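You operate a simulated robot arm through the tools that you are given. There is no shell and no other tool. Be economical: measure what you need, move in short steps, check, and stop when the job is done.

You run a simulated two-armed robot. Do the job below in one go: nothing can be reset, and whatever is moved stays where it is left.

## Task
Take the black brush and put it on the open port of the valve chest. Push the right drawer shut. Take the block from the drip tray and put it on the grey top of the steel table. Put one of the washers from the top of the steel stand on the top of the low stand. Take the collar on the top of the steel stand and put it away on the small table. Shut the left box drawer. Put the spanner on the top of the green bench away on the top of the low stand. Turn the gauge knob to line 2. Lift the lower left oil cup lid open. The order is free.

Only the result counts: the job must be done as asked and must still hold three seconds after the hand-in. Knocking over, shifting, dropping, spilling or breaking anything else fails it. Lids that push on must go on centred and level and be pressed home; caps that screw on are set level and turned clockwise until they are tight.

## Robot
Two 6-joint arms with two-finger parallel grippers on one trunk, on a base that drives. Base frame: it is fixed to the floor where the robot stands at the start and does not move with it; the origin is under the middle of the robot, x ahead of it, y to its left, z up; the surface under the hand at the start is at about z = 0.86. Units: m, rad, N and s.
The left shoulder is at the start at [0.05, 0.17, 1.245], the right one opposite. Each reaches about 1.092 m from its shoulder. Places, roughly: black brush (3x3x17 cm) [0.6, 0, 0.9]; block [-1.75, -2.25, 0.75]; collar [-16.75, 0.75, 0.75]; gauge knob [-6.7, 0.6, 1.1]; grey top of the steel table [-0.9, -2.3, 0.7]; left box drawer [-19.9, 3.4, 0.7]; oil cup lid [-8.1, -1.5, 0.8]; open port of the valve chest (13x13 cm) [0.44, 1.68, 0.86]; right drawer [0.3, -1.5, 0.7]; small table (20x29 cm) [-9.98, -1.92, 0.5]; spanner [-12, -2.25, 1]; top of the low stand [-14.7, 0.6, 0.5]; washer (6x6x2 cm) [-17, 0.8, 0.8]. Payload 1.57 kg a hand.
Tool frame (each hand has its own): the origin (TCP) lies between the finger pads and is the grasp point; the fingertips stand 0.03 m ahead of it; z points along the fingers, y is the line along which they close. Largest opening 0.08 m; finger width 0.017, thickness 0.012; the body of the gripper, 0.04 by 0.082 m, starts 0.08 m behind the TCP.
Orientation is told as [roll, pitch, yaw] about the base's x, y, z axes, in that order, counted from this pose: with the fingers straight down and closing along the base's y, the tool's x points along the base's -x, its y along +y and its z along -z.

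## Interface
- The arms move only by the tool send_rows. It takes "left_steps", "right_steps" or both (then of equal length, played together; a hand with none holds still); each is a list of rows, each an object of numbers (a shift or turn left out is 0, a gripper value left out holds the last): "ax", "ay", "az": the turn, a rotation vector about the tool's x, y, z in units of 4 degrees (1.0 is 4 degrees); "dx", "dy", "dz": the shift along the tool's x, y, z in units of 25 mm (1.0 is 25 mm); "grip": the closure, from 0 (fully open) to 1 (shut). In form: [{"ax": .., "ay": .., "az": .., "dx": .., "dy": .., "dz": .., "grip": ..}, ...]. A call has 1 to 20 rows; each row shifts and turns the commanded pose from where the row before left it, along the tool's axes as they then stand. A call with a number of a shift or a turn outside -1 to 1 is refused whole. Each row takes 0.2 s and may step no farther than 0.05 m and 0.15 rad from the row before; otherwise, or with a gripper value out of range, the whole call is refused. A pose out of reach is approached as far as the arm can. The call stops where the force on the tool passes 40 N (or 10 N more than at its start, if that is more) or the arm is blocked; 0.2 s more then pass. Each finger travels about 0.072 m/s and halts on what it meets, pressing with about 43 N; the grip force reading is that of the motor and also rises with nothing between the fingers. The clock runs only during rows and for 0.2 s after the last one: add rows that do not move to give the fingers time. It gives the time, the measured TCP pose, the force on the tool (base axes), the opening and the grip force at its end, in the units of the frame above (readings bear some noise), with the torque about the TCP (base axes, N m) and any sound that the robot's microphone picked up.
- Cameras (640 x 400 px; columns grow to the right, rows downward): "scene" is now at [0.043, 0.0075, 1.8104]; the picture's right is [-0.01, -1.00, 0.00], its down [-0.82, 0.01, -0.58] and it looks along [0.58, -0.00, -0.82] (base axes); focal length 263 px, centre (320, 200). "left" rides on the left gripper at [0.072, 0.007, -0.122] in its tool frame; the picture's right is [-0.09, 1.00, 0.00], its down [-0.84, -0.08, -0.54] and it looks along [-0.54, -0.05, 0.84] (tool axes); focal length 238 px, centre (320, 200). "right" rides on the right gripper at [0.072, -0.007, -0.122] in its tool frame; the picture's right is [0.09, 1.00, 0.00], its down [-0.84, 0.08, -0.54] and it looks along [-0.54, 0.05, 0.84] (tool axes); focal length 238 px, centre (320, 200). There is no depth. A picture from a camera that has moved, and an enlarged one, comes with that camera's place and axes in the base frame and with its lens. The place of the scene camera against the robot may be out by one fixed shift of up to 0.018 m in any direction.
- capture(camera): a new picture of that camera. The clock stands still meanwhile.
- move_column(by): slides the trunk up (or, below 0, down) by that many m; the arms and the scene camera ride with it, the base frame stays. It gives what a move gives, with no picture.
- base_move(legs): drives the robot by 1 to 6 legs, each [ahead, left, turn to the left] in m, m and rad, along the robot's own axes; the way and the turn of a leg run together, so that a leg with both is an arc; at most 1.5 m and 3.142 rad a leg. The arms and the cameras ride along, it lands a little off, and it stops where it bumps. It gives what a move gives.
- turn_head(pan, tilt): turns the head with the scene camera to pan (to the left, within 1.501 rad either way) and tilt (down, from -0.506 to 1.204), counted from straight ahead of the robot. It gives what a move gives.
- enlarge(camera, box): a new picture of the part [left, top, right, bottom] of that camera's present view, enlarged. The clock stands still meanwhile.
- hand_in(): hands the job in; it is judged then, once.

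Go step by step. Nothing tells you exact positions but the pictures and the camera data: compare them with the known pose of the tool, close in by small moves and look again before you grip or let go. The budget is 207 turns and 194 pictures, counting those below and the enlarged ones. Unless the task says otherwise, let go and move clear before handing in.

The tools are called after "Call:" as name(argument=value, ...) on one line, values as JSON. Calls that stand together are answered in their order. send_rows: Moves the arms, as the interface text tells. Its arguments: {"type":"object","properties":{"left_steps":{"type":"array"},"right_steps":{"type":"array"}},"required":[]} The other tools are called the same way: move_column (by) slides the trunk up or down; base_move (legs) drives the base; turn_head (pan, tilt) turns the head that bears the scene camera; capture (camera) takes a picture; enlarge (camera, box) takes an enlarged picture of a part of a camera's view; hand_in () hands the job in.

At the start:

```text
time: 0.0
left_tool_pos: [0.7012, 0.3543, 1.1353]
left_ee_rot: [0.002, -0.005, 0.001]
left_contact_force: [-0.3, -0.9, 0.0]
left_ft_torque: [0.0, 0.0, 0.0]
left_gripper_width: 0.0797
left_grip_force: 0.1
right_tool_pos: [0.6783, -0.3283, 1.1356]
right_ee_rot: [-0.002, -0.002, 0.001]
right_contact_force: [0.2, 0.1, 0.2]
right_ft_torque: [-0.01, 0.0, -0.02]
right_gripper_width: 0.08
right_grip_force: 0.0
trunk travel left (down, up): [-0.86, 0.11]
robot x, y, heading: [0.0005, -0.0012, -0.001]
head pan, tilt: [-0.007, 0.956]
```

scene: 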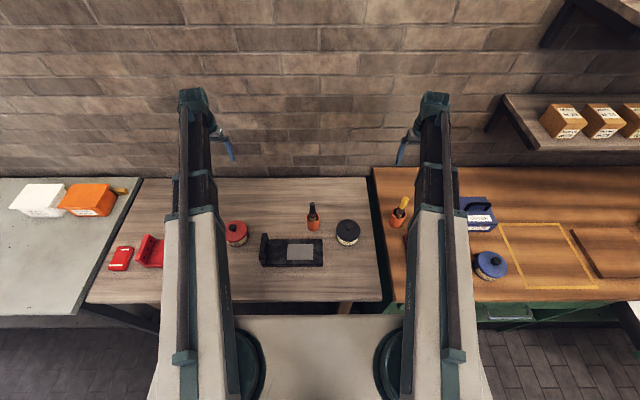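
right: 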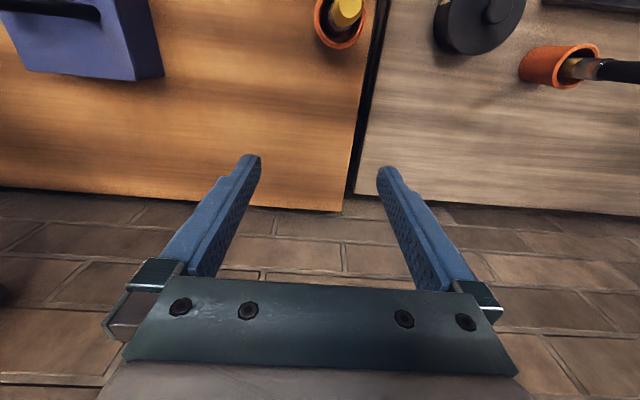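
left: 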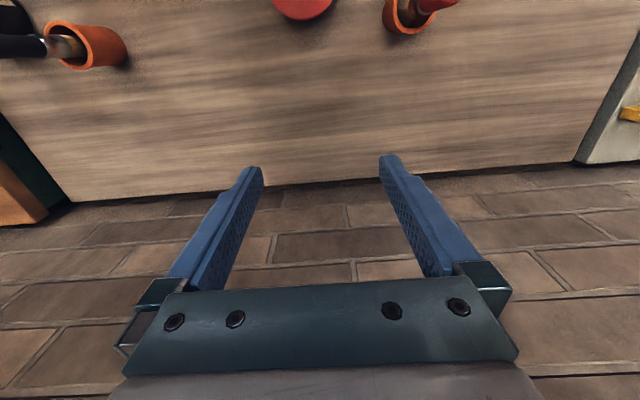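

I see benches ahead, with a black-handled brush in an orange cup near the middle. I'll look closer before moving.

Call:
enlarge(camera="scene", box=[220, 160, 400, 280])

Call:
turn_head(pan=1.3, tilt=0.6)

Call:
capture(camera="scene")

Call:
turn_head(pan=-1.3, tilt=0.6)

Call:
capture(camera="scene")

```text
3.33 times, centred on (310, 220) of scene
camera zoom: at [0.043, 0.0075, 1.8104], right [-0.01, -1.0, 0.0], down [-0.82, 0.01, -0.58], along [0.58, 0.0, -0.82], focal length 877 px, centre (353, 133)
```

zoom: 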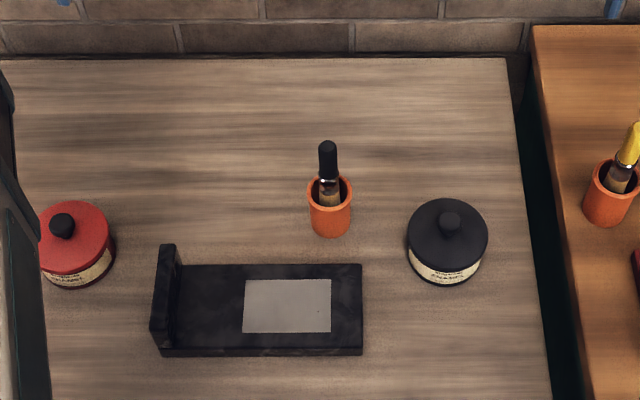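

```text
time: 1.5
left_tool_pos: [0.7025, 0.3552, 1.1359]
left_ee_rot: [0.001, -0.002, 0.0]
left_contact_force: [0.1, 0.3, -0.4]
left_ft_torque: [0.01, 0.01, -0.03]
left_gripper_width: 0.0797
left_grip_force: 0.1
right_tool_pos: [0.6784, -0.3274, 1.1352]
right_ee_rot: [0.0, 0.0, 0.001]
right_contact_force: [-1.1, 0.2, 0.2]
right_ft_torque: [0.0, 0.02, -0.02]
right_gripper_width: 0.0799
right_grip_force: 0.0
trunk travel left (down, up): [-0.86, 0.11]
robot x, y, heading: [-0.0015, -0.0001, -0.0]
head pan, tilt: [1.3, 0.6]
```

```text
189 pictures are left
camera scene: at [-0.0055, 0.0932, 1.8394], right [0.96, -0.27, 0.0], down [-0.15, -0.54, -0.82], along [0.22, 0.79, -0.57], focal length 263 px, centre (320, 200)
```

scene: 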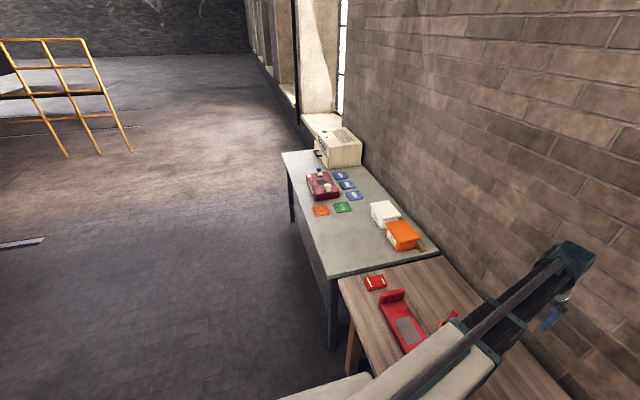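

```text
time: 3.8
left_tool_pos: [0.7012, 0.3558, 1.136]
left_ee_rot: [0.001, -0.002, 0.0]
left_contact_force: [0.1, 0.1, 0.4]
left_ft_torque: [0.03, 0.0, 0.03]
left_gripper_width: 0.0798
left_grip_force: 0.1
right_tool_pos: [0.6788, -0.3264, 1.1357]
right_ee_rot: [0.0, 0.001, 0.001]
right_contact_force: [-0.4, -0.6, -0.3]
right_ft_torque: [0.0, 0.01, 0.0]
right_gripper_width: 0.0801
right_grip_force: 0.1
trunk travel left (down, up): [-0.86, 0.11]
robot x, y, heading: [-0.0025, 0.0019, 0.0]
head pan, tilt: [-1.3, 0.6]
```

```text
188 pictures are left
camera scene: at [-0.0056, -0.0772, 1.8394], right [-0.96, -0.27, 0.0], down [-0.15, 0.54, -0.83], along [0.22, -0.8, -0.56], focal length 263 px, centre (320, 200)
```

scene: 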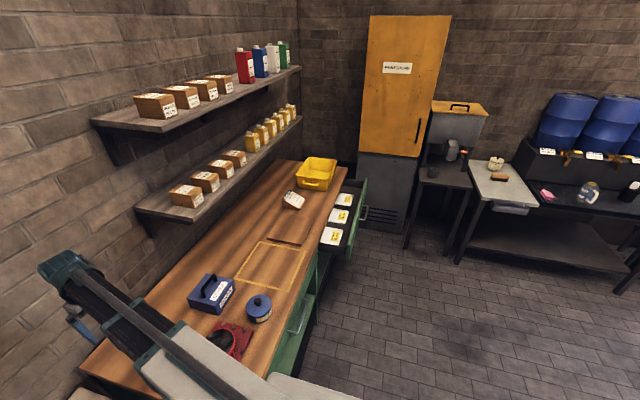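

The valve chest is the red thing on the grey table to the left. I'll zoom in on it, and on the right-hand side, before picking the brush.

Call:
enlarge(camera="scene", box=[420, 80, 640, 220])

Call:
enlarge(camera="scene", box=[240, 150, 400, 340])

Call:
turn_head(pan=1.3, tilt=0.6)

Call:
enlarge(camera="scene", box=[280, 140, 400, 230])

Call:
turn_head(pan=0.0, tilt=0.956)

```text
2.86 times, centred on (530, 150) of scene
camera zoom: at [-0.0056, -0.0772, 1.8394], right [-0.96, -0.27, 0.0], down [-0.15, 0.54, -0.83], along [0.22, -0.8, -0.56], focal length 751 px, centre (-280, 343)
```

zoom: 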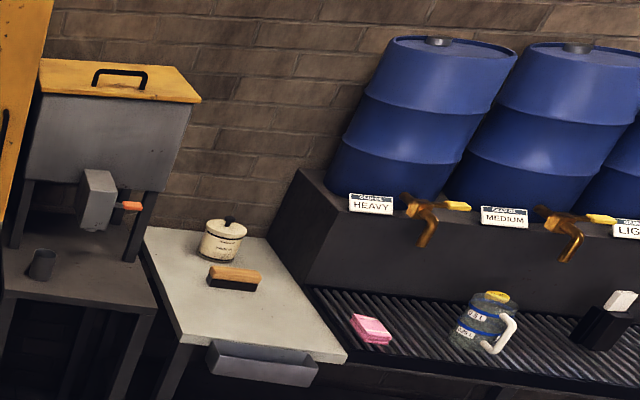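

```text
2.11 times, centred on (320, 245) of scene
camera zoom: at [-0.0056, -0.0772, 1.8394], right [-0.96, -0.27, 0.0], down [-0.15, 0.54, -0.83], along [0.22, -0.8, -0.56], focal length 554 px, centre (320, 105)
```

zoom: 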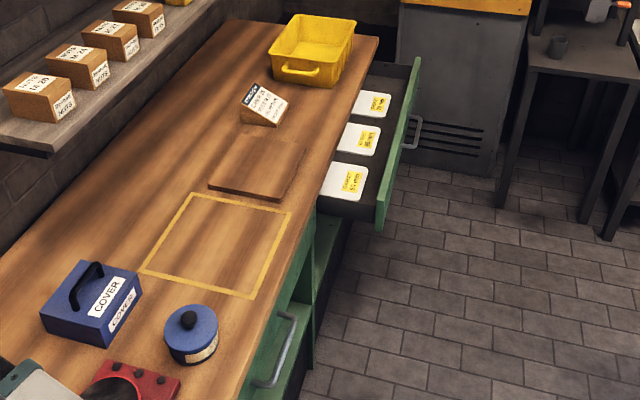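

```text
time: 6.1
left_tool_pos: [0.7014, 0.3547, 1.1337]
left_ee_rot: [0.003, -0.003, 0.0]
left_contact_force: [-0.1, 0.6, 0.5]
left_ft_torque: [-0.01, 0.0, 0.02]
left_gripper_width: 0.0801
left_grip_force: 0.2
right_tool_pos: [0.6801, -0.3278, 1.1353]
right_ee_rot: [0.002, 0.0, 0.0]
right_contact_force: [0.1, 0.0, -0.4]
right_ft_torque: [0.0, 0.01, 0.0]
right_gripper_width: 0.0801
right_grip_force: 0.1
trunk travel left (down, up): [-0.86, 0.11]
robot x, y, heading: [0.0031, 0.0024, 0.001]
head pan, tilt: [1.3, 0.6]
```

```text
4.44 times, centred on (340, 185) of scene
camera zoom: at [-0.0056, 0.0932, 1.8394], right [0.96, -0.27, 0.0], down [-0.15, -0.54, -0.83], along [0.22, 0.8, -0.56], focal length 1169 px, centre (231, 267)
```

zoom: 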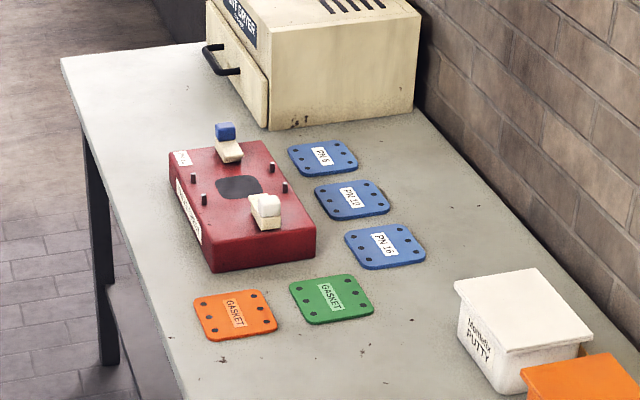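

```text
time: 7.6
left_tool_pos: [0.7023, 0.3551, 1.1349]
left_ee_rot: [0.002, -0.003, -0.001]
left_contact_force: [-1.0, 0.5, -0.2]
left_ft_torque: [-0.05, -0.03, 0.01]
left_gripper_width: 0.08
left_grip_force: 0.0
right_tool_pos: [0.6799, -0.3269, 1.1351]
right_ee_rot: [0.0, -0.001, 0.0]
right_contact_force: [-0.3, -0.7, 0.5]
right_ft_torque: [-0.01, -0.01, -0.03]
right_gripper_width: 0.08
right_grip_force: 0.1
trunk travel left (down, up): [-0.86, 0.11]
robot x, y, heading: [0.001, -0.0017, 0.001]
head pan, tilt: [0.0, 0.956]
```

The port is a dark opening on the red chest, with studs and clamps round it. I'll grip the brush handle with level fingers, so that turning the hand down later lays it flat. First I pull the left hand back and pitch it level.

Call:
send_rows(left_steps=[{"dx": 0.95, "dy": -0.5}, {"dx": 0.95, "dy": -0.5}, {"dx": 0.95, "dy": -0.5}, {"dx": 0.95, "dy": -0.5}, {"dx": 0.95, "dy": -0.5}, {"dx": 0.95, "dy": -0.5}, {"dx": 0.95, "dy": -0.5}, {"dx": 0.95, "dy": -0.5}, {"dx": 0.95, "dy": -0.5}, {"dx": 0.95, "dy": -0.5}, {"dx": 0.95}, {"dx": 0.95}, {"ay": -1}, {"ay": -1}, {"ay": -1}, {"ay": -1}, {"ay": -1}, {"ay": -1}, {"ay": -1}, {"ay": -1}])

Call:
send_rows(left_steps=[{"ay": -1}, {"ay": -1}, {"ay": -1}, {"ay": -1}, {"ay": -1}, {"ay": -1}, {"ay": -1}, {"ay": -1}, {"ay": -1}, {"ay": -1}, {"ay": -1}, {"ay": -1}, {"ay": -1}, {"ay": -1}, {"ay": -0.5}, {}, {}])

Call:
capture(camera="left")

Call:
capture(camera="scene")

```text
time: 11.8
left_tool_pos: [0.565, 0.2571, 1.1688]
left_ee_rot: [0.002, -0.561, -0.001]
left_contact_force: [-1.0, 0.7, -0.3]
left_ft_torque: [0.03, 0.02, 0.0]
left_gripper_width: 0.08
left_grip_force: 0.0
left hand out of reach, approached as far as the arm can: row 11, 12, 13, 14, 15, 16, 17, 18, 19, 20
right_tool_pos: [0.6791, -0.3276, 1.1354]
right_ee_rot: [0.001, 0.001, 0.001]
right_contact_force: [0.0, 0.3, 0.2]
right_ft_torque: [-0.01, -0.02, 0.01]
right_gripper_width: 0.08
right_grip_force: 0.0
trunk travel left (down, up): [-0.86, 0.11]
robot x, y, heading: [-0.0013, 0.0002, -0.002]
head pan, tilt: [0.0, 0.956]
```

```text
time: 15.4
left_tool_pos: [0.6629, 0.2817, 1.3551]
left_ee_rot: [2.1, -1.568, -2.101]
left_contact_force: [0.5, 0.7, -0.1]
left_ft_torque: [0.01, 0.0, -0.02]
left_gripper_width: 0.0801
left_grip_force: 0.1
left hand out of reach, approached as far as the arm can: row 1, 2, 3, 4, 5, 6, 7, 8, 9, 10, 11, 12, 13, 14, 15
right_tool_pos: [0.6793, -0.3274, 1.1341]
right_ee_rot: [0.0, 0.0, 0.0]
right_contact_force: [-0.7, -0.2, 0.0]
right_ft_torque: [0.01, -0.03, -0.04]
right_gripper_width: 0.0799
right_grip_force: 0.0
trunk travel left (down, up): [-0.86, 0.11]
robot x, y, heading: [-0.0019, 0.0003, 0.006]
head pan, tilt: [0.0, 0.956]
```

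```text
184 pictures are left
camera left: at [0.5405, 0.29, 1.2824], right [0.0, 1.0, 0.09], down [-0.54, -0.08, 0.84], along [0.84, -0.05, 0.54], focal length 238 px, centre (320, 200)
```

left: 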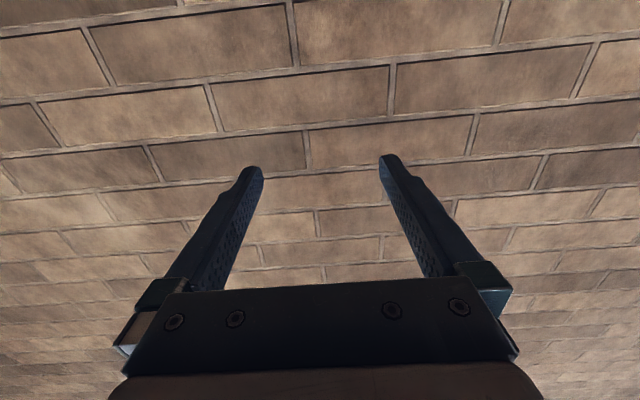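

```text
183 pictures are left
camera scene: at [0.043, 0.008, 1.8105], right [0.0, -1.0, 0.0], down [-0.82, 0.0, -0.58], along [0.58, 0.0, -0.82], focal length 263 px, centre (320, 200)
```

scene: 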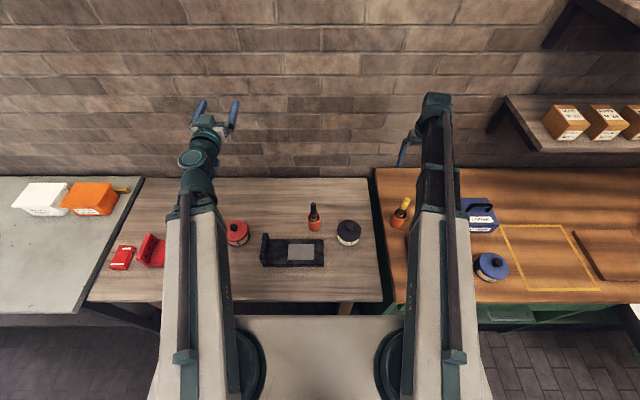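

The arm cannot fold that close in. I'll back the base up 0.22 m, then lower the hand in front of the brush.

Call:
base_move(legs=[[-0.22, 0, 0]])

Call:
send_rows(left_steps=[{"dx": 0.9, "dy": -0.6}, {"dx": 0.9, "dy": -0.6}, {"dx": 0.9, "dy": -0.6}, {"dx": 0.9, "dy": -0.6}, {"dx": 0.9, "dy": -0.6}, {"dx": 0.9, "dy": -0.6}, {"dx": 0.9, "dy": -0.6}, {"dx": 0.9, "dy": -0.6}, {"dx": 0.9, "dy": -0.6}, {"dx": 0.9, "dy": -0.6}, {"dx": 0.9, "dy": -0.6}, {"dx": 0.9, "dy": -0.6}, {"dx": 0.9, "dy": -0.6}, {"dx": 0.9, "dy": -0.6}, {"dx": 0.9, "dy": -0.6}, {}])

Call:
capture(camera="left")

Call:
capture(camera="scene")

```text
time: 17.1
left_tool_pos: [0.4421, 0.2822, 1.3552]
left_ee_rot: [2.42, -1.569, -2.418]
left_contact_force: [-0.4, 0.4, 0.5]
left_ft_torque: [-0.03, 0.02, -0.01]
left_gripper_width: 0.0797
left_grip_force: 0.1
right_tool_pos: [0.461, -0.3274, 1.1363]
right_ee_rot: [0.0, -0.001, 0.003]
right_contact_force: [-0.9, 0.4, 0.7]
right_ft_torque: [0.01, -0.04, -0.01]
right_gripper_width: 0.0797
right_grip_force: 0.0
trunk travel left (down, up): [-0.86, 0.11]
robot x, y, heading: [-0.2199, 0.0012, -0.004]
head pan, tilt: [0.0, 0.956]
```

```text
time: 20.5
left_tool_pos: [0.4602, 0.0592, 1.3547]
left_ee_rot: [1.309, -1.57, -1.307]
left_contact_force: [-0.5, 0.2, 0.0]
left_ft_torque: [0.01, 0.03, -0.01]
left_gripper_width: 0.08
left_grip_force: 0.1
left hand out of reach, approached as far as the arm can: row 1, 2, 3, 4, 5, 6, 7, 8, 9, 10, 11, 12, 13, 14, 15
right_tool_pos: [0.4618, -0.3264, 1.134]
right_ee_rot: [0.0, 0.001, 0.002]
right_contact_force: [-0.5, 0.8, -0.7]
right_ft_torque: [0.03, -0.01, 0.0]
right_gripper_width: 0.08
right_grip_force: 0.1
trunk travel left (down, up): [-0.86, 0.11]
robot x, y, heading: [-0.2173, -0.0036, 0.002]
head pan, tilt: [0.0, 0.956]
```

```text
182 pictures are left
camera left: at [0.3382, 0.0678, 1.2822], right [0.0, 1.0, 0.09], down [-0.54, -0.08, 0.84], along [0.84, -0.05, 0.54], focal length 238 px, centre (320, 200)
```

left: 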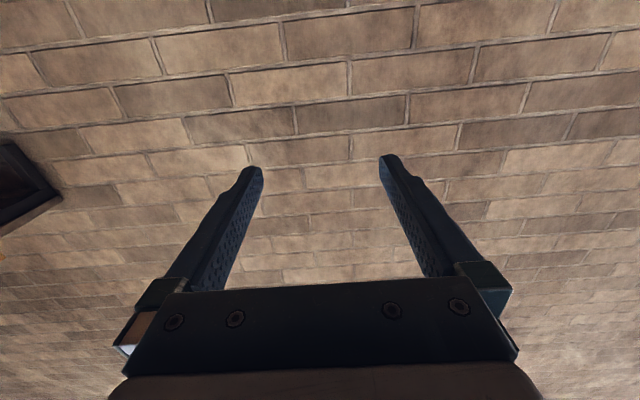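

```text
181 pictures are left
camera scene: at [-0.1754, 0.008, 1.8105], right [0.0, -1.0, 0.0], down [-0.82, 0.0, -0.58], along [0.58, 0.0, -0.82], focal length 263 px, centre (320, 200)
```

scene: 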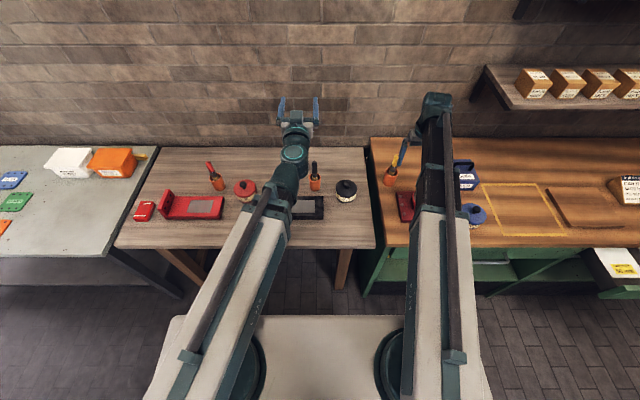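

The level hand stops at z≈1.355 here, so it's a joint limit. I'll test how low it goes with the fingers tilted at 45°.

Call:
send_rows(left_steps=[{"ay": 1}, {"ay": 1}, {"ay": 1}, {"ay": 1}, {"ay": 1}, {"ay": 1}, {"ay": 1}, {"ay": 1}, {"ay": 1}, {"dx": 0.6, "dz": 0.6}, {"dx": 0.6, "dz": 0.6}, {"dx": 0.6, "dz": 0.6}, {"dx": 0.6, "dz": 0.6}, {"dx": 0.6, "dz": 0.6}, {"dx": 0.6, "dz": 0.6}, {"dx": 0.6, "dz": 0.6}, {"dx": 0.6, "dz": 0.6}, {"dx": 0.6, "dz": 0.6}, {"dx": 0.6, "dz": 0.6}])

Call:
capture(camera="scene")

```text
time: 24.5
left_tool_pos: [0.4664, 0.0605, 1.2259]
left_ee_rot: [0.004, -0.944, 0.0]
left_contact_force: [-0.2, 0.0, 0.0]
left_ft_torque: [0.01, 0.01, 0.02]
left_gripper_width: 0.0798
left_grip_force: 0.1
left hand out of reach, approached as far as the arm can: row 1, 2, 3, 4, 5, 6, 7, 8, 9, 10, 11, 12, 13, 14, 15, 16, 17, 18, 19
right_tool_pos: [0.4624, -0.3267, 1.1351]
right_ee_rot: [0.001, -0.001, 0.001]
right_contact_force: [-0.7, 0.3, 0.4]
right_ft_torque: [-0.01, 0.02, -0.03]
right_gripper_width: 0.0801
right_grip_force: 0.1
trunk travel left (down, up): [-0.86, 0.11]
robot x, y, heading: [-0.2156, -0.0017, -0.001]
head pan, tilt: [0.0, 0.956]
```

```text
180 pictures are left
camera scene: at [-0.1754, 0.0078, 1.8105], right [0.0, -1.0, 0.0], down [-0.82, 0.0, -0.58], along [0.58, 0.0, -0.82], focal length 263 px, centre (320, 200)
```

scene: 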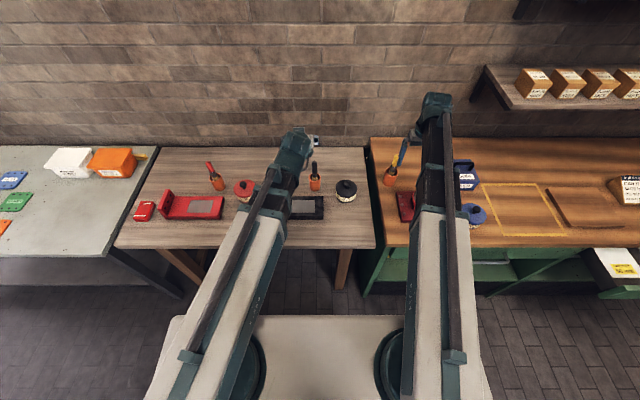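

The wrist limit should ease with the arm stretched out, so I'll back up another 0.2 m. Then I'll level the hand and lower it.

Call:
base_move(legs=[[-0.2, 0, 0]])

Call:
send_rows(left_steps=[{"dz": 0.9, "ay": -0.9}, {"dz": 0.9, "ay": -0.9}, {"dz": 0.9, "ay": -0.9}, {"dz": 0.9, "ay": -0.9}, {"dz": 0.9, "ay": -0.9}, {"dz": 0.9, "ay": -0.9}, {"dz": 0.9, "ay": -0.9}, {"dz": 0.3, "ay": -0.9}, {"dx": 0.9, "ay": -0.9}, {"dx": 0.9, "ay": -0.9}, {"dx": 0.9}, {"dx": 0.9}, {}])

Call:
capture(camera="scene")

```text
time: 26.1
left_tool_pos: [0.2625, 0.0601, 1.2262]
left_ee_rot: [0.003, -0.944, 0.001]
left_contact_force: [-0.3, -0.1, 0.5]
left_ft_torque: [-0.01, -0.03, -0.02]
left_gripper_width: 0.0801
left_grip_force: 0.0
right_tool_pos: [0.2576, -0.3239, 1.1362]
right_ee_rot: [0.0, -0.002, 0.004]
right_contact_force: [-0.4, -0.9, 0.4]
right_ft_torque: [-0.02, -0.05, 0.02]
right_gripper_width: 0.0799
right_grip_force: 0.0
trunk travel left (down, up): [-0.86, 0.11]
robot x, y, heading: [-0.4191, 0.0001, 0.0]
head pan, tilt: [0.0, 0.956]
```

```text
time: 28.9
left_tool_pos: [0.4067, 0.0612, 1.3546]
left_ee_rot: [0.945, -1.57, -0.942]
left_contact_force: [0.2, 0.0, -0.2]
left_ft_torque: [0.01, 0.02, 0.0]
left_gripper_width: 0.08
left_grip_force: 0.1
left hand out of reach, approached as far as the arm can: row 1, 2, 3, 4, 5, 6, 7, 8, 9, 10, 11, 12
right_tool_pos: [0.2587, -0.3244, 1.1343]
right_ee_rot: [0.0, 0.0, 0.004]
right_contact_force: [0.1, 0.0, 0.5]
right_ft_torque: [-0.02, -0.01, -0.04]
right_gripper_width: 0.0799
right_grip_force: 0.0
trunk travel left (down, up): [-0.86, 0.11]
robot x, y, heading: [-0.4206, 0.0005, 0.008]
head pan, tilt: [0.0, 0.956]
```

```text
179 pictures are left
camera scene: at [-0.378, 0.0073, 1.8105], right [0.0, -1.0, 0.0], down [-0.82, 0.0, -0.58], along [0.58, 0.0, -0.82], focal length 263 px, centre (320, 200)
```

scene: 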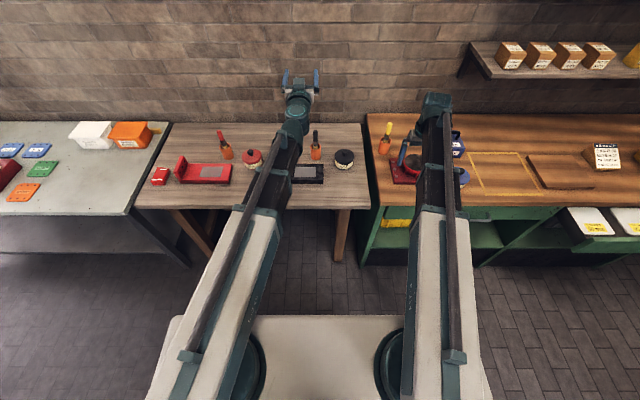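

The wrist seems to stay at a fixed height of 1.355 whatever the pitch. I'll test with the right hand whether the arms have any vertical travel of their own.

Call:
send_rows(right_steps=[{"dz": -0.8}, {"dz": -0.8}, {"dz": -0.8}, {}])

Call:
send_rows(right_steps=[{"dz": 0.8}, {"dz": 0.8}, {"dz": 0.8}, {"dz": 0.8}, {"dz": 0.8}, {}])

```text
time: 29.9
left_tool_pos: [0.4067, 0.0619, 1.3552]
left_ee_rot: [0.902, -1.569, -0.901]
left_contact_force: [-0.5, -0.2, -0.1]
left_ft_torque: [-0.02, -0.02, 0.04]
left_gripper_width: 0.0802
left_grip_force: 0.0
right_tool_pos: [0.2598, -0.3266, 1.135]
right_ee_rot: [0.0, -0.001, 0.004]
right_contact_force: [0.4, 0.1, 0.5]
right_ft_torque: [-0.01, 0.02, 0.01]
right_gripper_width: 0.0801
right_grip_force: 0.1
right hand out of reach, approached as far as the arm can: row 1, 2, 3
trunk travel left (down, up): [-0.86, 0.11]
robot x, y, heading: [-0.4232, 0.0009, 0.011]
head pan, tilt: [0.0, 0.956]
```

```text
time: 31.3
left_tool_pos: [0.4069, 0.0617, 1.354]
left_ee_rot: [0.902, -1.569, -0.896]
left_contact_force: [-0.3, -0.5, -0.7]
left_ft_torque: [0.05, 0.0, 0.0]
left_gripper_width: 0.0799
left_grip_force: 0.1
right_tool_pos: [0.2589, -0.3251, 1.1348]
right_ee_rot: [0.001, -0.001, 0.004]
right_contact_force: [-0.4, -0.1, -1.5]
right_ft_torque: [-0.02, -0.03, 0.0]
right_gripper_width: 0.0801
right_grip_force: 0.0
right hand out of reach, approached as far as the arm can: row 1, 2, 3, 4, 5
trunk travel left (down, up): [-0.86, 0.11]
robot x, y, heading: [-0.4212, -0.0018, 0.004]
head pan, tilt: [0.0, 0.956]
```

The arms move only in a level plane, so vertical motion comes from the column. I'll park the right arm out to the side, then lower the column so the level left hand faces the brush handle.

Call:
send_rows(right_steps=[{"dx": 0.8, "dy": -0.84}, {"dx": 0.8, "dy": -0.84}, {"dx": 0.8, "dy": -0.84}, {"dx": 0.8, "dy": -0.84}, {"dx": 0.8, "dy": -0.84}, {"dx": 0.8, "dy": -0.84}, {"dx": 0.8, "dy": -0.84}, {"dx": 0.8, "dy": -0.84}, {"dx": 0.8, "dy": -0.84}, {"dx": 0.8, "dy": -0.84}, {"dx": 0.8, "dy": -0.84}, {"dx": 0.8, "dy": -0.84}, {"dx": 0.8, "dy": -0.84}, {"dx": 0.8, "dy": -0.84}, {"dx": 0.8, "dy": -0.84}, {}])

Call:
move_column(by=-0.25)

Call:
capture(camera="scene")

Call:
capture(camera="left")

```text
time: 34.7
left_tool_pos: [0.4064, 0.0628, 1.3543]
left_ee_rot: [0.831, -1.569, -0.827]
left_contact_force: [0.2, 0.2, -0.2]
left_ft_torque: [0.0, 0.03, 0.04]
left_gripper_width: 0.0799
left_grip_force: 0.0
right_tool_pos: [-0.0401, -0.6396, 1.1359]
right_ee_rot: [0.0, -0.001, 0.003]
right_contact_force: [-0.3, 0.3, 1.0]
right_ft_torque: [0.03, 0.01, -0.02]
right_gripper_width: 0.0803
right_grip_force: 0.1
trunk travel left (down, up): [-0.86, 0.11]
robot x, y, heading: [-0.4191, -0.0021, 0.004]
head pan, tilt: [0.0, 0.956]
```

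```text
time: 37.3
left_tool_pos: [0.4067, 0.0606, 1.1043]
left_ee_rot: [0.917, -1.569, -0.914]
left_contact_force: [0.7, -0.1, 0.1]
left_ft_torque: [0.02, 0.02, -0.01]
left_gripper_width: 0.0798
left_grip_force: 0.1
right_tool_pos: [-0.0394, -0.641, 0.8859]
right_ee_rot: [0.0, 0.0, 0.004]
right_contact_force: [-0.7, -0.1, 0.0]
right_ft_torque: [0.01, -0.01, -0.01]
right_gripper_width: 0.0801
right_grip_force: 0.0
trunk travel left (down, up): [-0.61, 0.36]
robot x, y, heading: [-0.4206, -0.0004, 0.002]
head pan, tilt: [0.0, 0.956]
```

```text
178 pictures are left
camera scene: at [-0.3781, 0.0073, 1.5605], right [0.0, -1.0, 0.0], down [-0.82, 0.0, -0.58], along [0.58, 0.0, -0.82], focal length 263 px, centre (320, 200)
```

scene: 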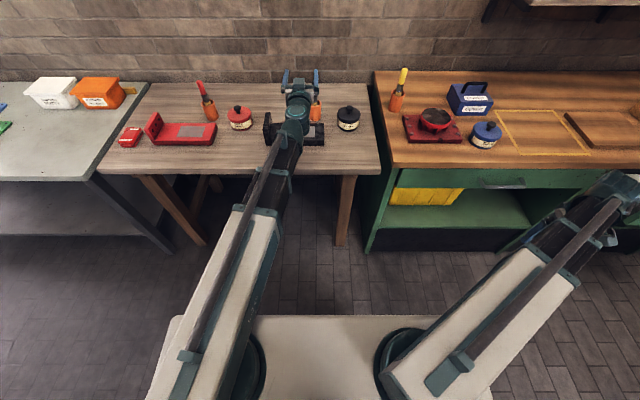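

```text
177 pictures are left
camera left: at [0.2843, 0.0694, 1.0322], right [0.0, 1.0, 0.09], down [-0.54, -0.08, 0.84], along [0.84, -0.05, 0.54], focal length 238 px, centre (320, 200)
```

left: 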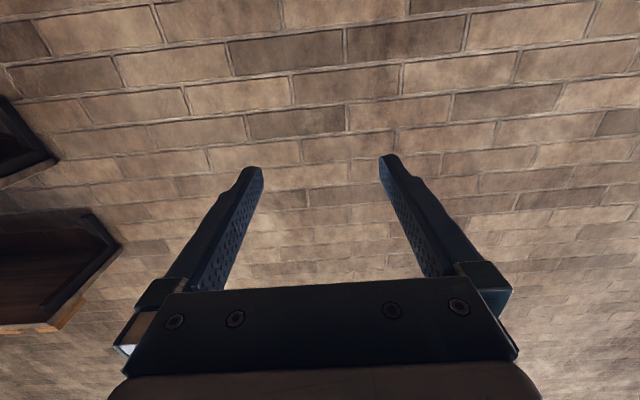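

The arms telescope level, so this will work. I'll lower a further 0.105 m and shift slightly right, then look.

Call:
move_column(by=-0.105)

Call:
send_rows(left_steps=[{"dy": -0.6}, {"dy": -0.5}, {}])

Call:
capture(camera="left")

Call:
enlarge(camera="scene", box=[200, 40, 400, 165])

```text
time: 38.6
left_tool_pos: [0.4068, 0.0626, 0.9996]
left_ee_rot: [0.924, -1.569, -0.918]
left_contact_force: [0.6, 1.1, -0.4]
left_ft_torque: [-0.01, 0.0, 0.01]
left_gripper_width: 0.0798
left_grip_force: 0.2
right_tool_pos: [-0.039, -0.6408, 0.7812]
right_ee_rot: [0.0, 0.0, 0.005]
right_contact_force: [-0.2, -1.0, -0.6]
right_ft_torque: [0.01, 0.03, 0.01]
right_gripper_width: 0.0799
right_grip_force: 0.1
trunk travel left (down, up): [-0.505, 0.465]
robot x, y, heading: [-0.4211, -0.0007, 0.0]
head pan, tilt: [0.0, 0.956]
```

```text
time: 39.4
left_tool_pos: [0.4066, 0.0335, 0.9998]
left_ee_rot: [0.912, -1.569, -0.911]
left_contact_force: [-0.5, 0.1, -0.1]
left_ft_torque: [0.01, 0.03, 0.0]
left_gripper_width: 0.0799
left_grip_force: 0.0
right_tool_pos: [-0.0395, -0.6399, 0.7791]
right_ee_rot: [0.0, -0.001, 0.003]
right_contact_force: [0.9, -0.8, 0.3]
right_ft_torque: [0.02, -0.02, -0.03]
right_gripper_width: 0.0799
right_grip_force: 0.0
trunk travel left (down, up): [-0.505, 0.465]
robot x, y, heading: [-0.4232, -0.0005, 0.006]
head pan, tilt: [0.0, 0.956]
```

```text
176 pictures are left
camera left: at [0.2847, 0.0423, 0.9272], right [0.0, 1.0, 0.09], down [-0.54, -0.08, 0.84], along [0.84, -0.05, 0.54], focal length 238 px, centre (320, 200)
```

left: 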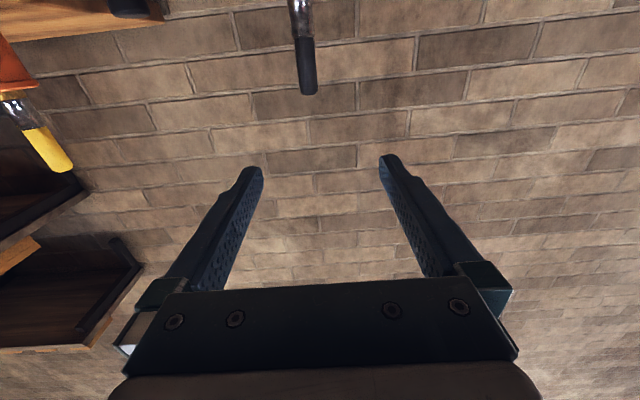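

```text
3.20 times, centred on (300, 102) of scene
camera zoom: at [-0.3781, 0.0073, 1.4555], right [0.0, -1.0, 0.0], down [-0.82, 0.0, -0.58], along [0.58, 0.0, -0.82], focal length 842 px, centre (384, 512)
```

zoom: 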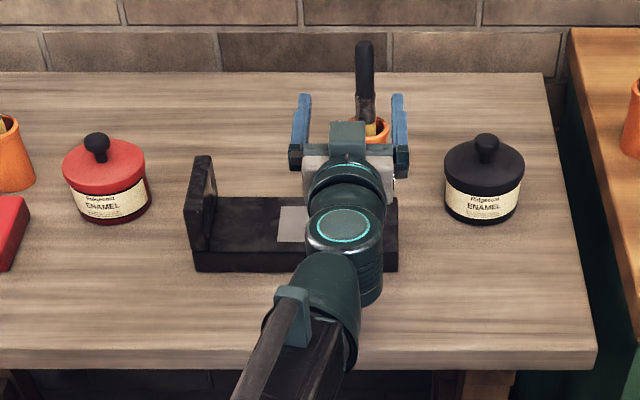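

Triangulating puts the brush at about x≈0.61, y≈0.025, with its top near z≈0.975. I'll lower 4 cm, centre, go part of the way and check.

Call:
move_column(by=-0.04)

Call:
send_rows(left_steps=[{"dy": -0.37}, {"dz": 0.8}, {"dz": 0.8}, {"dz": 0.8}, {"dz": 0.8}, {}])

Call:
capture(camera="left")

```text
time: 40.3
left_tool_pos: [0.4074, 0.0353, 0.9597]
left_ee_rot: [0.912, -1.57, -0.909]
left_contact_force: [-0.5, 0.6, 0.4]
left_ft_torque: [0.03, 0.01, -0.01]
left_gripper_width: 0.0799
left_grip_force: 0.0
right_tool_pos: [-0.0398, -0.6411, 0.74]
right_ee_rot: [-0.001, 0.0, 0.005]
right_contact_force: [-0.1, 0.4, 0.3]
right_ft_torque: [0.03, -0.02, 0.0]
right_gripper_width: 0.0801
right_grip_force: 0.1
trunk travel left (down, up): [-0.465, 0.505]
robot x, y, heading: [-0.4231, -0.0028, 0.006]
head pan, tilt: [0.0, 0.956]
```

```text
time: 41.7
left_tool_pos: [0.4888, 0.0268, 0.9598]
left_ee_rot: [1.476, -1.568, -1.473]
left_contact_force: [-0.5, -0.4, 1.0]
left_ft_torque: [-0.03, -0.01, 0.0]
left_gripper_width: 0.0799
left_grip_force: 0.0
right_tool_pos: [-0.0401, -0.6403, 0.7406]
right_ee_rot: [-0.001, 0.0, 0.004]
right_contact_force: [0.2, -0.4, -0.3]
right_ft_torque: [0.01, 0.0, 0.0]
right_gripper_width: 0.0798
right_grip_force: 0.1
trunk travel left (down, up): [-0.465, 0.505]
robot x, y, heading: [-0.4216, 0.0027, 0.003]
head pan, tilt: [0.0, 0.956]
```

```text
174 pictures are left
camera left: at [0.3655, 0.034, 0.8872], right [0.0, 1.0, 0.09], down [-0.54, -0.08, 0.84], along [0.84, -0.05, 0.54], focal length 238 px, centre (320, 200)
```

left: 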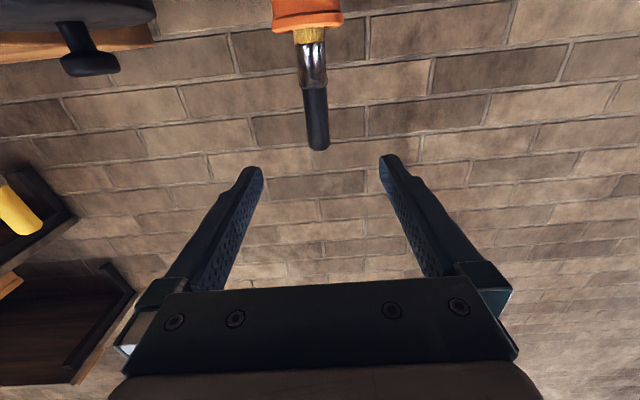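

The brush is at (0.60, 0.026), with the handle from z 0.918 to 0.974. I'll lower 1 cm, go in and grip.

Call:
move_column(by=-0.01)

Call:
send_rows(left_steps=[{"dz": 0.9}, {"dz": 0.9}, {"dz": 0.9}, {"dz": 0.9}, {"dz": 0.8}, {}, {"grip": 1}, {"grip": 1}, {"grip": 1}, {"grip": 1}, {"grip": 1}])

Call:
capture(camera="left")

```text
time: 42.2
left_tool_pos: [0.4875, 0.0268, 0.9495]
left_ee_rot: [1.537, -1.57, -1.535]
left_contact_force: [0.1, -0.3, -0.1]
left_ft_torque: [0.01, -0.01, -0.01]
left_gripper_width: 0.0797
left_grip_force: 0.0
right_tool_pos: [-0.0396, -0.6403, 0.73]
right_ee_rot: [0.001, 0.001, 0.004]
right_contact_force: [0.2, -0.4, -0.1]
right_ft_torque: [0.03, 0.03, 0.0]
right_gripper_width: 0.0804
right_grip_force: 0.1
trunk travel left (down, up): [-0.455, 0.515]
robot x, y, heading: [-0.4189, -0.0022, 0.001]
head pan, tilt: [0.0, 0.956]
```

```text
time: 44.6
left_tool_pos: [0.5981, 0.0263, 0.9492]
left_ee_rot: [0.825, -1.566, -0.821]
left_contact_force: [0.5, -0.3, -1.4]
left_ft_torque: [-0.19, -0.02, -0.09]
left_gripper_width: 0.0199
left_grip_force: 33.5
right_tool_pos: [-0.0387, -0.6399, 0.7286]
right_ee_rot: [0.001, 0.0, 0.003]
right_contact_force: [1.2, -0.1, 0.6]
right_ft_torque: [0.01, -0.01, 0.03]
right_gripper_width: 0.0797
right_grip_force: 0.0
trunk travel left (down, up): [-0.455, 0.515]
robot x, y, heading: [-0.4213, -0.0047, -0.001]
head pan, tilt: [0.0, 0.956]
```

```text
173 pictures are left
camera left: at [0.4756, 0.034, 0.877], right [0.0, 1.0, 0.09], down [-0.54, -0.08, 0.84], along [0.84, -0.05, 0.54], focal length 238 px, centre (320, 200)
```

left: 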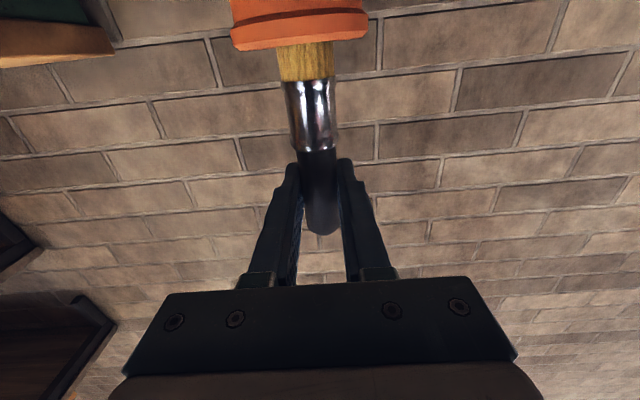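

The brush is gripped. I'll lift it well clear with the column and drive 1.5 m left to the chest, then look from above.

Call:
move_column(by=0.4)

Call:
base_move(legs=[[0, 1.45, 0]])

Call:
capture(camera="scene")

Call:
capture(camera="left")

```text
time: 48.5
left_tool_pos: [0.5988, 0.0271, 1.3485]
left_ee_rot: [0.819, -1.567, -0.816]
left_contact_force: [1.1, 0.4, -0.7]
left_ft_torque: [0.0, -0.02, -0.02]
left_gripper_width: 0.0211
left_grip_force: 33.8
right_tool_pos: [-0.0404, -0.6401, 1.1305]
right_ee_rot: [0.0, -0.001, 0.005]
right_contact_force: [-0.1, 0.9, -1.0]
right_ft_torque: [-0.01, 0.03, -0.03]
right_gripper_width: 0.0801
right_grip_force: 0.1
trunk travel left (down, up): [-0.855, 0.115]
robot x, y, heading: [-0.4235, -0.0007, 0.004]
head pan, tilt: [0.0, 0.956]
```

```text
time: 55.5
left_tool_pos: [0.5792, 1.4616, 1.35]
left_ee_rot: [0.769, -1.569, -0.744]
left_contact_force: [0.1, 0.2, -1.2]
left_ft_torque: [-0.01, 0.03, -0.01]
left_gripper_width: 0.0211
left_grip_force: 34.5
right_tool_pos: [-0.0458, 0.7819, 1.1302]
right_ee_rot: [0.0, -0.001, 0.023]
right_contact_force: [-0.7, 0.1, 1.2]
right_ft_torque: [0.0, 0.0, -0.03]
right_gripper_width: 0.08
right_grip_force: 0.1
trunk travel left (down, up): [-0.855, 0.115]
robot x, y, heading: [-0.4399, 1.4161, 0.021]
head pan, tilt: [0.0, 0.956]
```

```text
172 pictures are left
camera scene: at [-0.397, 1.4234, 1.8055], right [0.02, -1.0, 0.0], down [-0.82, -0.02, -0.58], along [0.58, 0.01, -0.82], focal length 263 px, centre (320, 200)
```

scene: 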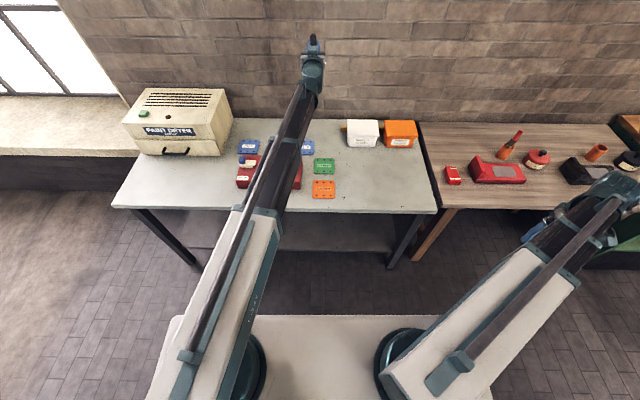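

```text
171 pictures are left
camera left: at [0.4557, 1.467, 1.277], right [-0.02, 1.0, 0.09], down [-0.54, -0.09, 0.84], along [0.84, -0.03, 0.54], focal length 238 px, centre (320, 200)
```

left: 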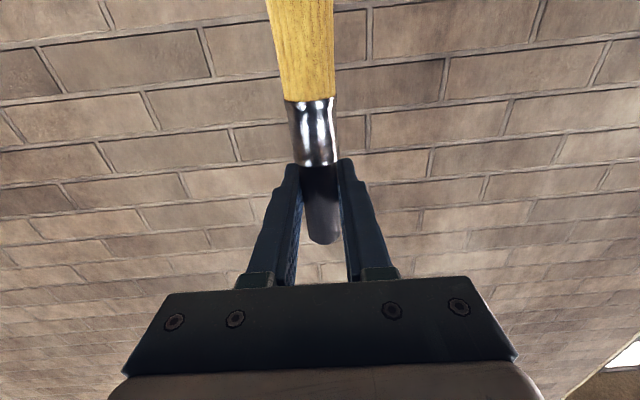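

I'll now pitch the hand to fingers-down, so the brush becomes level, and look at the chest through the hand camera.

Call:
send_rows(left_steps=[{"ay": 1}, {"ay": 1}, {"ay": 1}, {"ay": 1}, {"ay": 1}, {"ay": 1}, {"ay": 1}, {"ay": 1}, {"ay": 1}, {"ay": 1}, {"ay": 1}, {"ay": 1}, {"ay": 1}, {"ay": 1}, {"ay": 1}, {"ay": 1}, {"ay": 1}, {"ay": 1}, {"ay": 1}, {"ay": 1}])

Call:
send_rows(left_steps=[{"ay": 1}, {"ay": 1}, {"ay": 0.5}, {"dy": 0.9}, {"dy": 0.9}, {"dy": 0.9}, {"dy": 0.9}, {"dy": 0.9}, {"dy": 0.9}, {"dy": 0.9}, {"dy": 0.9}, {"dy": 0.9}, {}])

Call:
capture(camera="left")

Call:
enlarge(camera="scene", box=[200, 100, 380, 220])

```text
time: 59.7
left_tool_pos: [0.5086, 1.3859, 1.1446]
left_ee_rot: [0.176, -0.32, 0.063]
left_contact_force: [-0.4, 0.4, -0.8]
left_ft_torque: [0.03, -0.05, -0.04]
left_gripper_width: 0.0207
left_grip_force: 34.0
left hand out of reach, approached as far as the arm can: row 1, 2, 3, 4, 5, 6, 7, 8, 9, 10, 11, 12, 13, 14, 15, 16, 17, 18, 19, 20
right_tool_pos: [-0.0459, 0.7816, 1.13]
right_ee_rot: [0.0, 0.0, 0.022]
right_contact_force: [-0.1, 0.3, 0.2]
right_ft_torque: [0.0, 0.04, 0.0]
right_gripper_width: 0.0801
right_grip_force: 0.1
trunk travel left (down, up): [-0.855, 0.115]
robot x, y, heading: [-0.4396, 1.4145, 0.016]
head pan, tilt: [0.0, 0.956]
```

```text
time: 62.5
left_tool_pos: [0.4473, 1.5758, 1.1407]
left_ee_rot: [0.254, -0.178, 0.086]
left_contact_force: [0.0, -0.1, -0.5]
left_ft_torque: [0.05, -0.03, 0.01]
left_gripper_width: 0.0208
left_grip_force: 34.4
left hand out of reach, approached as far as the arm can: row 1, 2, 3, 4, 5, 6, 7, 8, 9, 10, 11, 12
right_tool_pos: [-0.0457, 0.7825, 1.1308]
right_ee_rot: [0.001, -0.001, 0.022]
right_contact_force: [-0.1, 0.5, 1.0]
right_ft_torque: [0.01, -0.01, -0.02]
right_gripper_width: 0.0801
right_grip_force: 0.2
trunk travel left (down, up): [-0.855, 0.115]
robot x, y, heading: [-0.4402, 1.4144, 0.024]
head pan, tilt: [0.0, 0.956]
```

```text
170 pictures are left
camera left: at [0.3579, 1.5445, 1.2446], right [-0.04, 0.96, 0.26], down [0.75, -0.15, 0.65], along [0.66, 0.22, -0.72], focal length 238 px, centre (320, 200)
```

left: 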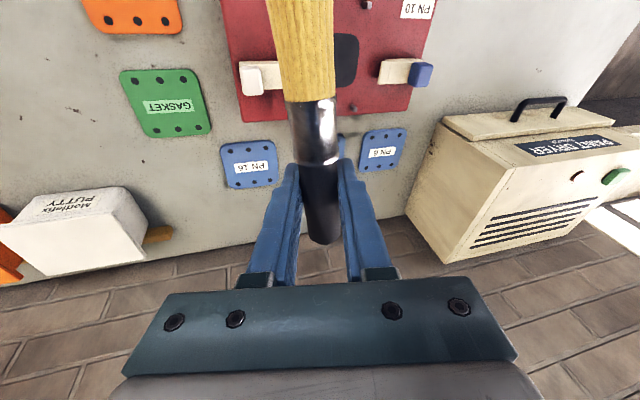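

```text
3.33 times, centred on (290, 160) of scene
camera zoom: at [-0.397, 1.4227, 1.8055], right [0.02, -1.0, 0.0], down [-0.82, -0.02, -0.58], along [0.58, 0.01, -0.82], focal length 877 px, centre (420, 333)
```

zoom: 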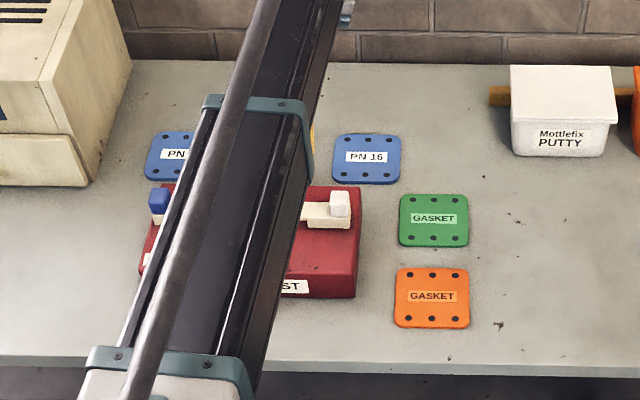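

The hand drifted off level near the singular pose. I'll correct the orientation and pull back to view the chest with the hand camera.

Call:
send_rows(left_steps=[{"ax": 0.9, "ay": 0.64, "az": 0.3}, {"ax": 0.9, "ay": 0.64, "az": 0.3}, {"ax": 0.9, "ay": 0.64, "az": 0.3}, {"ax": 0.9, "ay": 0.64, "az": 0.3}, {"dx": 0.9, "dy": 0.5}, {"dx": 0.9, "dy": 0.5}, {"dx": 0.9, "dy": 0.5}, {"dx": 0.9, "dy": 0.5}, {"dx": 0.9, "dy": 0.5}, {"dx": 0.9, "dy": 0.5}, {"dx": 0.9, "dy": 0.5}, {"dx": 0.9, "dy": 0.5}, {}])

Call:
capture(camera="left")

Call:
enlarge(camera="scene", box=[200, 100, 380, 220])

```text
time: 65.3
left_tool_pos: [0.2598, 1.6158, 1.1392]
left_ee_rot: [0.272, -0.089, 0.065]
left_contact_force: [0.0, 0.5, -0.9]
left_ft_torque: [0.01, -0.04, 0.01]
left_gripper_width: 0.021
left_grip_force: 34.2
left hand out of reach, approached as far as the arm can: row 1, 2, 3, 4, 7, 8, 9, 10, 11, 12
right_tool_pos: [-0.0466, 0.7822, 1.1306]
right_ee_rot: [-0.001, -0.001, 0.022]
right_contact_force: [-0.8, 0.7, 0.1]
right_ft_torque: [0.02, -0.01, -0.01]
right_gripper_width: 0.08
right_grip_force: 0.1
trunk travel left (down, up): [-0.855, 0.115]
robot x, y, heading: [-0.44, 1.416, 0.024]
head pan, tilt: [0.0, 0.956]
```

```text
168 pictures are left
camera left: at [0.1787, 1.5857, 1.2503], right [0.01, 0.96, 0.28], down [0.8, -0.17, 0.57], along [0.6, 0.22, -0.77], focal length 238 px, centre (320, 200)
```

left: 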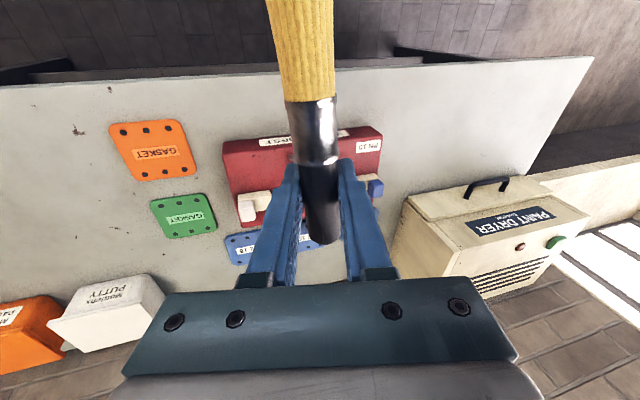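

```text
3.33 times, centred on (290, 160) of scene
camera zoom: at [-0.3967, 1.4231, 1.8055], right [0.02, -1.0, 0.0], down [-0.82, -0.02, -0.58], along [0.58, 0.01, -0.82], focal length 877 px, centre (420, 333)
```

zoom: 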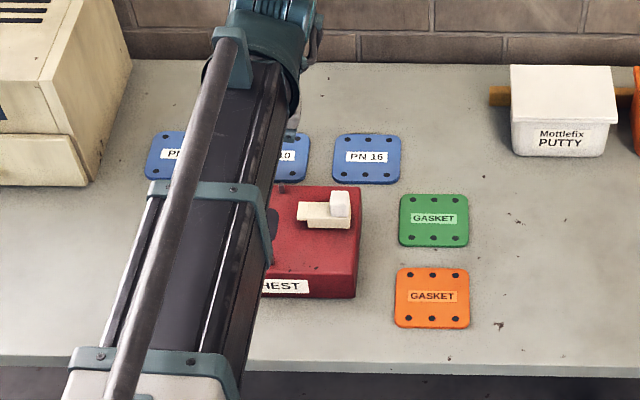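

Tilts get mixed in when the commanded height doesn't match the arm's fixed plane. I'll correct the orientation with the matching drop.

Call:
send_rows(left_steps=[{"ax": 0.97, "ay": 0.32, "az": 0.23, "dz": 0.09}, {"ax": 0.97, "ay": 0.32, "az": 0.23, "dz": 0.09}, {"ax": 0.97, "ay": 0.32, "az": 0.23, "dz": 0.09}, {"ax": 0.97, "ay": 0.32, "az": 0.23, "dz": 0.08}, {"dy": 0.6, "dx": 0.3}, {"dy": 0.6, "dx": 0.3}, {"dy": 0.6, "dx": 0.3}, {"dy": 0.6, "dx": 0.3}, {}])

Call:
capture(camera="left")

```text
time: 67.3
left_tool_pos: [0.2219, 1.6258, 1.1392]
left_ee_rot: [0.272, -0.093, 0.078]
left_contact_force: [0.0, -0.2, -0.5]
left_ft_torque: [-0.02, -0.01, 0.01]
left_gripper_width: 0.0207
left_grip_force: 34.3
left hand out of reach, approached as far as the arm can: row 1, 2, 3, 4, 5, 6, 7, 8
right_tool_pos: [-0.0457, 0.782, 1.1302]
right_ee_rot: [0.0, 0.001, 0.021]
right_contact_force: [0.1, -0.7, -0.8]
right_ft_torque: [-0.04, -0.04, -0.02]
right_gripper_width: 0.0802
right_grip_force: 0.0
trunk travel left (down, up): [-0.855, 0.115]
robot x, y, heading: [-0.4357, 1.4109, 0.027]
head pan, tilt: [0.0, 0.956]
```

```text
166 pictures are left
camera left: at [0.1418, 1.5946, 1.2502], right [-0.01, 0.96, 0.28], down [0.8, -0.16, 0.58], along [0.6, 0.23, -0.77], focal length 238 px, centre (320, 200)
```

left: 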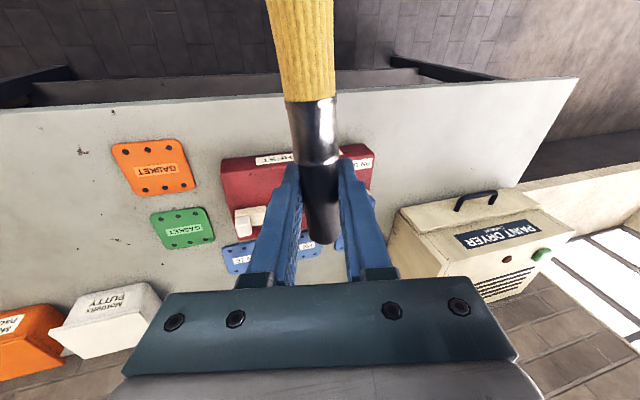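

The wrist seems stuck in an odd branch. I'll tilt the fingers forward a bit to reset the wrist yaw and then pitch down again cleanly.

Call:
send_rows(left_steps=[{"ax": 0.78, "ay": -0.88, "az": 0.22, "dx": -0.5, "dz": -0.07}, {"ax": 0.78, "ay": -0.88, "az": 0.22, "dx": -0.5, "dz": -0.07}, {"ax": 0.78, "ay": -0.88, "az": 0.22, "dx": -0.5, "dz": -0.07}, {"ax": 0.78, "ay": -0.88, "az": 0.22, "dx": -0.5, "dz": -0.07}, {"ax": 0.78, "ay": -0.88, "az": 0.22, "dx": -0.5, "dz": -0.07}, {}])

```text
time: 68.7
left_tool_pos: [0.2761, 1.5564, 1.153]
left_ee_rot: [0.251, -0.396, -0.101]
left_contact_force: [1.0, -0.4, -0.4]
left_ft_torque: [0.01, -0.07, 0.0]
left_gripper_width: 0.0207
left_grip_force: 34.3
left hand out of reach, approached as far as the arm can: row 1, 2, 3, 4, 5
right_tool_pos: [-0.0453, 0.7836, 1.1285]
right_ee_rot: [0.0, 0.001, 0.023]
right_contact_force: [0.2, 0.1, 0.0]
right_ft_torque: [-0.01, 0.03, 0.01]
right_gripper_width: 0.0798
right_grip_force: 0.0
trunk travel left (down, up): [-0.855, 0.115]
robot x, y, heading: [-0.441, 1.4121, 0.022]
head pan, tilt: [0.0, 0.956]
```

I'll rotate about the wrist centre instead, adding the matching TCP arc shifts so the commanded poses stay feasible.

Call:
send_rows(left_steps=[{"ax": 0.9, "dy": -0.55}, {"ax": 0.9, "dy": -0.55}, {"ax": 0.9, "dy": -0.55}, {"ax": 0.9, "dy": -0.55}, {}])

```text
time: 69.9
left_tool_pos: [0.2726, 1.4981, 1.1538]
left_ee_rot: [0.251, -0.403, -0.189]
left_contact_force: [0.0, -0.2, -1.4]
left_ft_torque: [0.01, -0.03, -0.01]
left_gripper_width: 0.0207
left_grip_force: 34.2
left hand out of reach, approached as far as the arm can: row 1, 2, 3, 4
right_tool_pos: [-0.0457, 0.7837, 1.1292]
right_ee_rot: [0.0, -0.003, 0.022]
right_contact_force: [-0.7, 0.1, 0.0]
right_ft_torque: [0.0, -0.02, 0.01]
right_gripper_width: 0.08
right_grip_force: 0.1
trunk travel left (down, up): [-0.855, 0.115]
robot x, y, heading: [-0.4422, 1.4163, 0.021]
head pan, tilt: [0.0, 0.956]
```

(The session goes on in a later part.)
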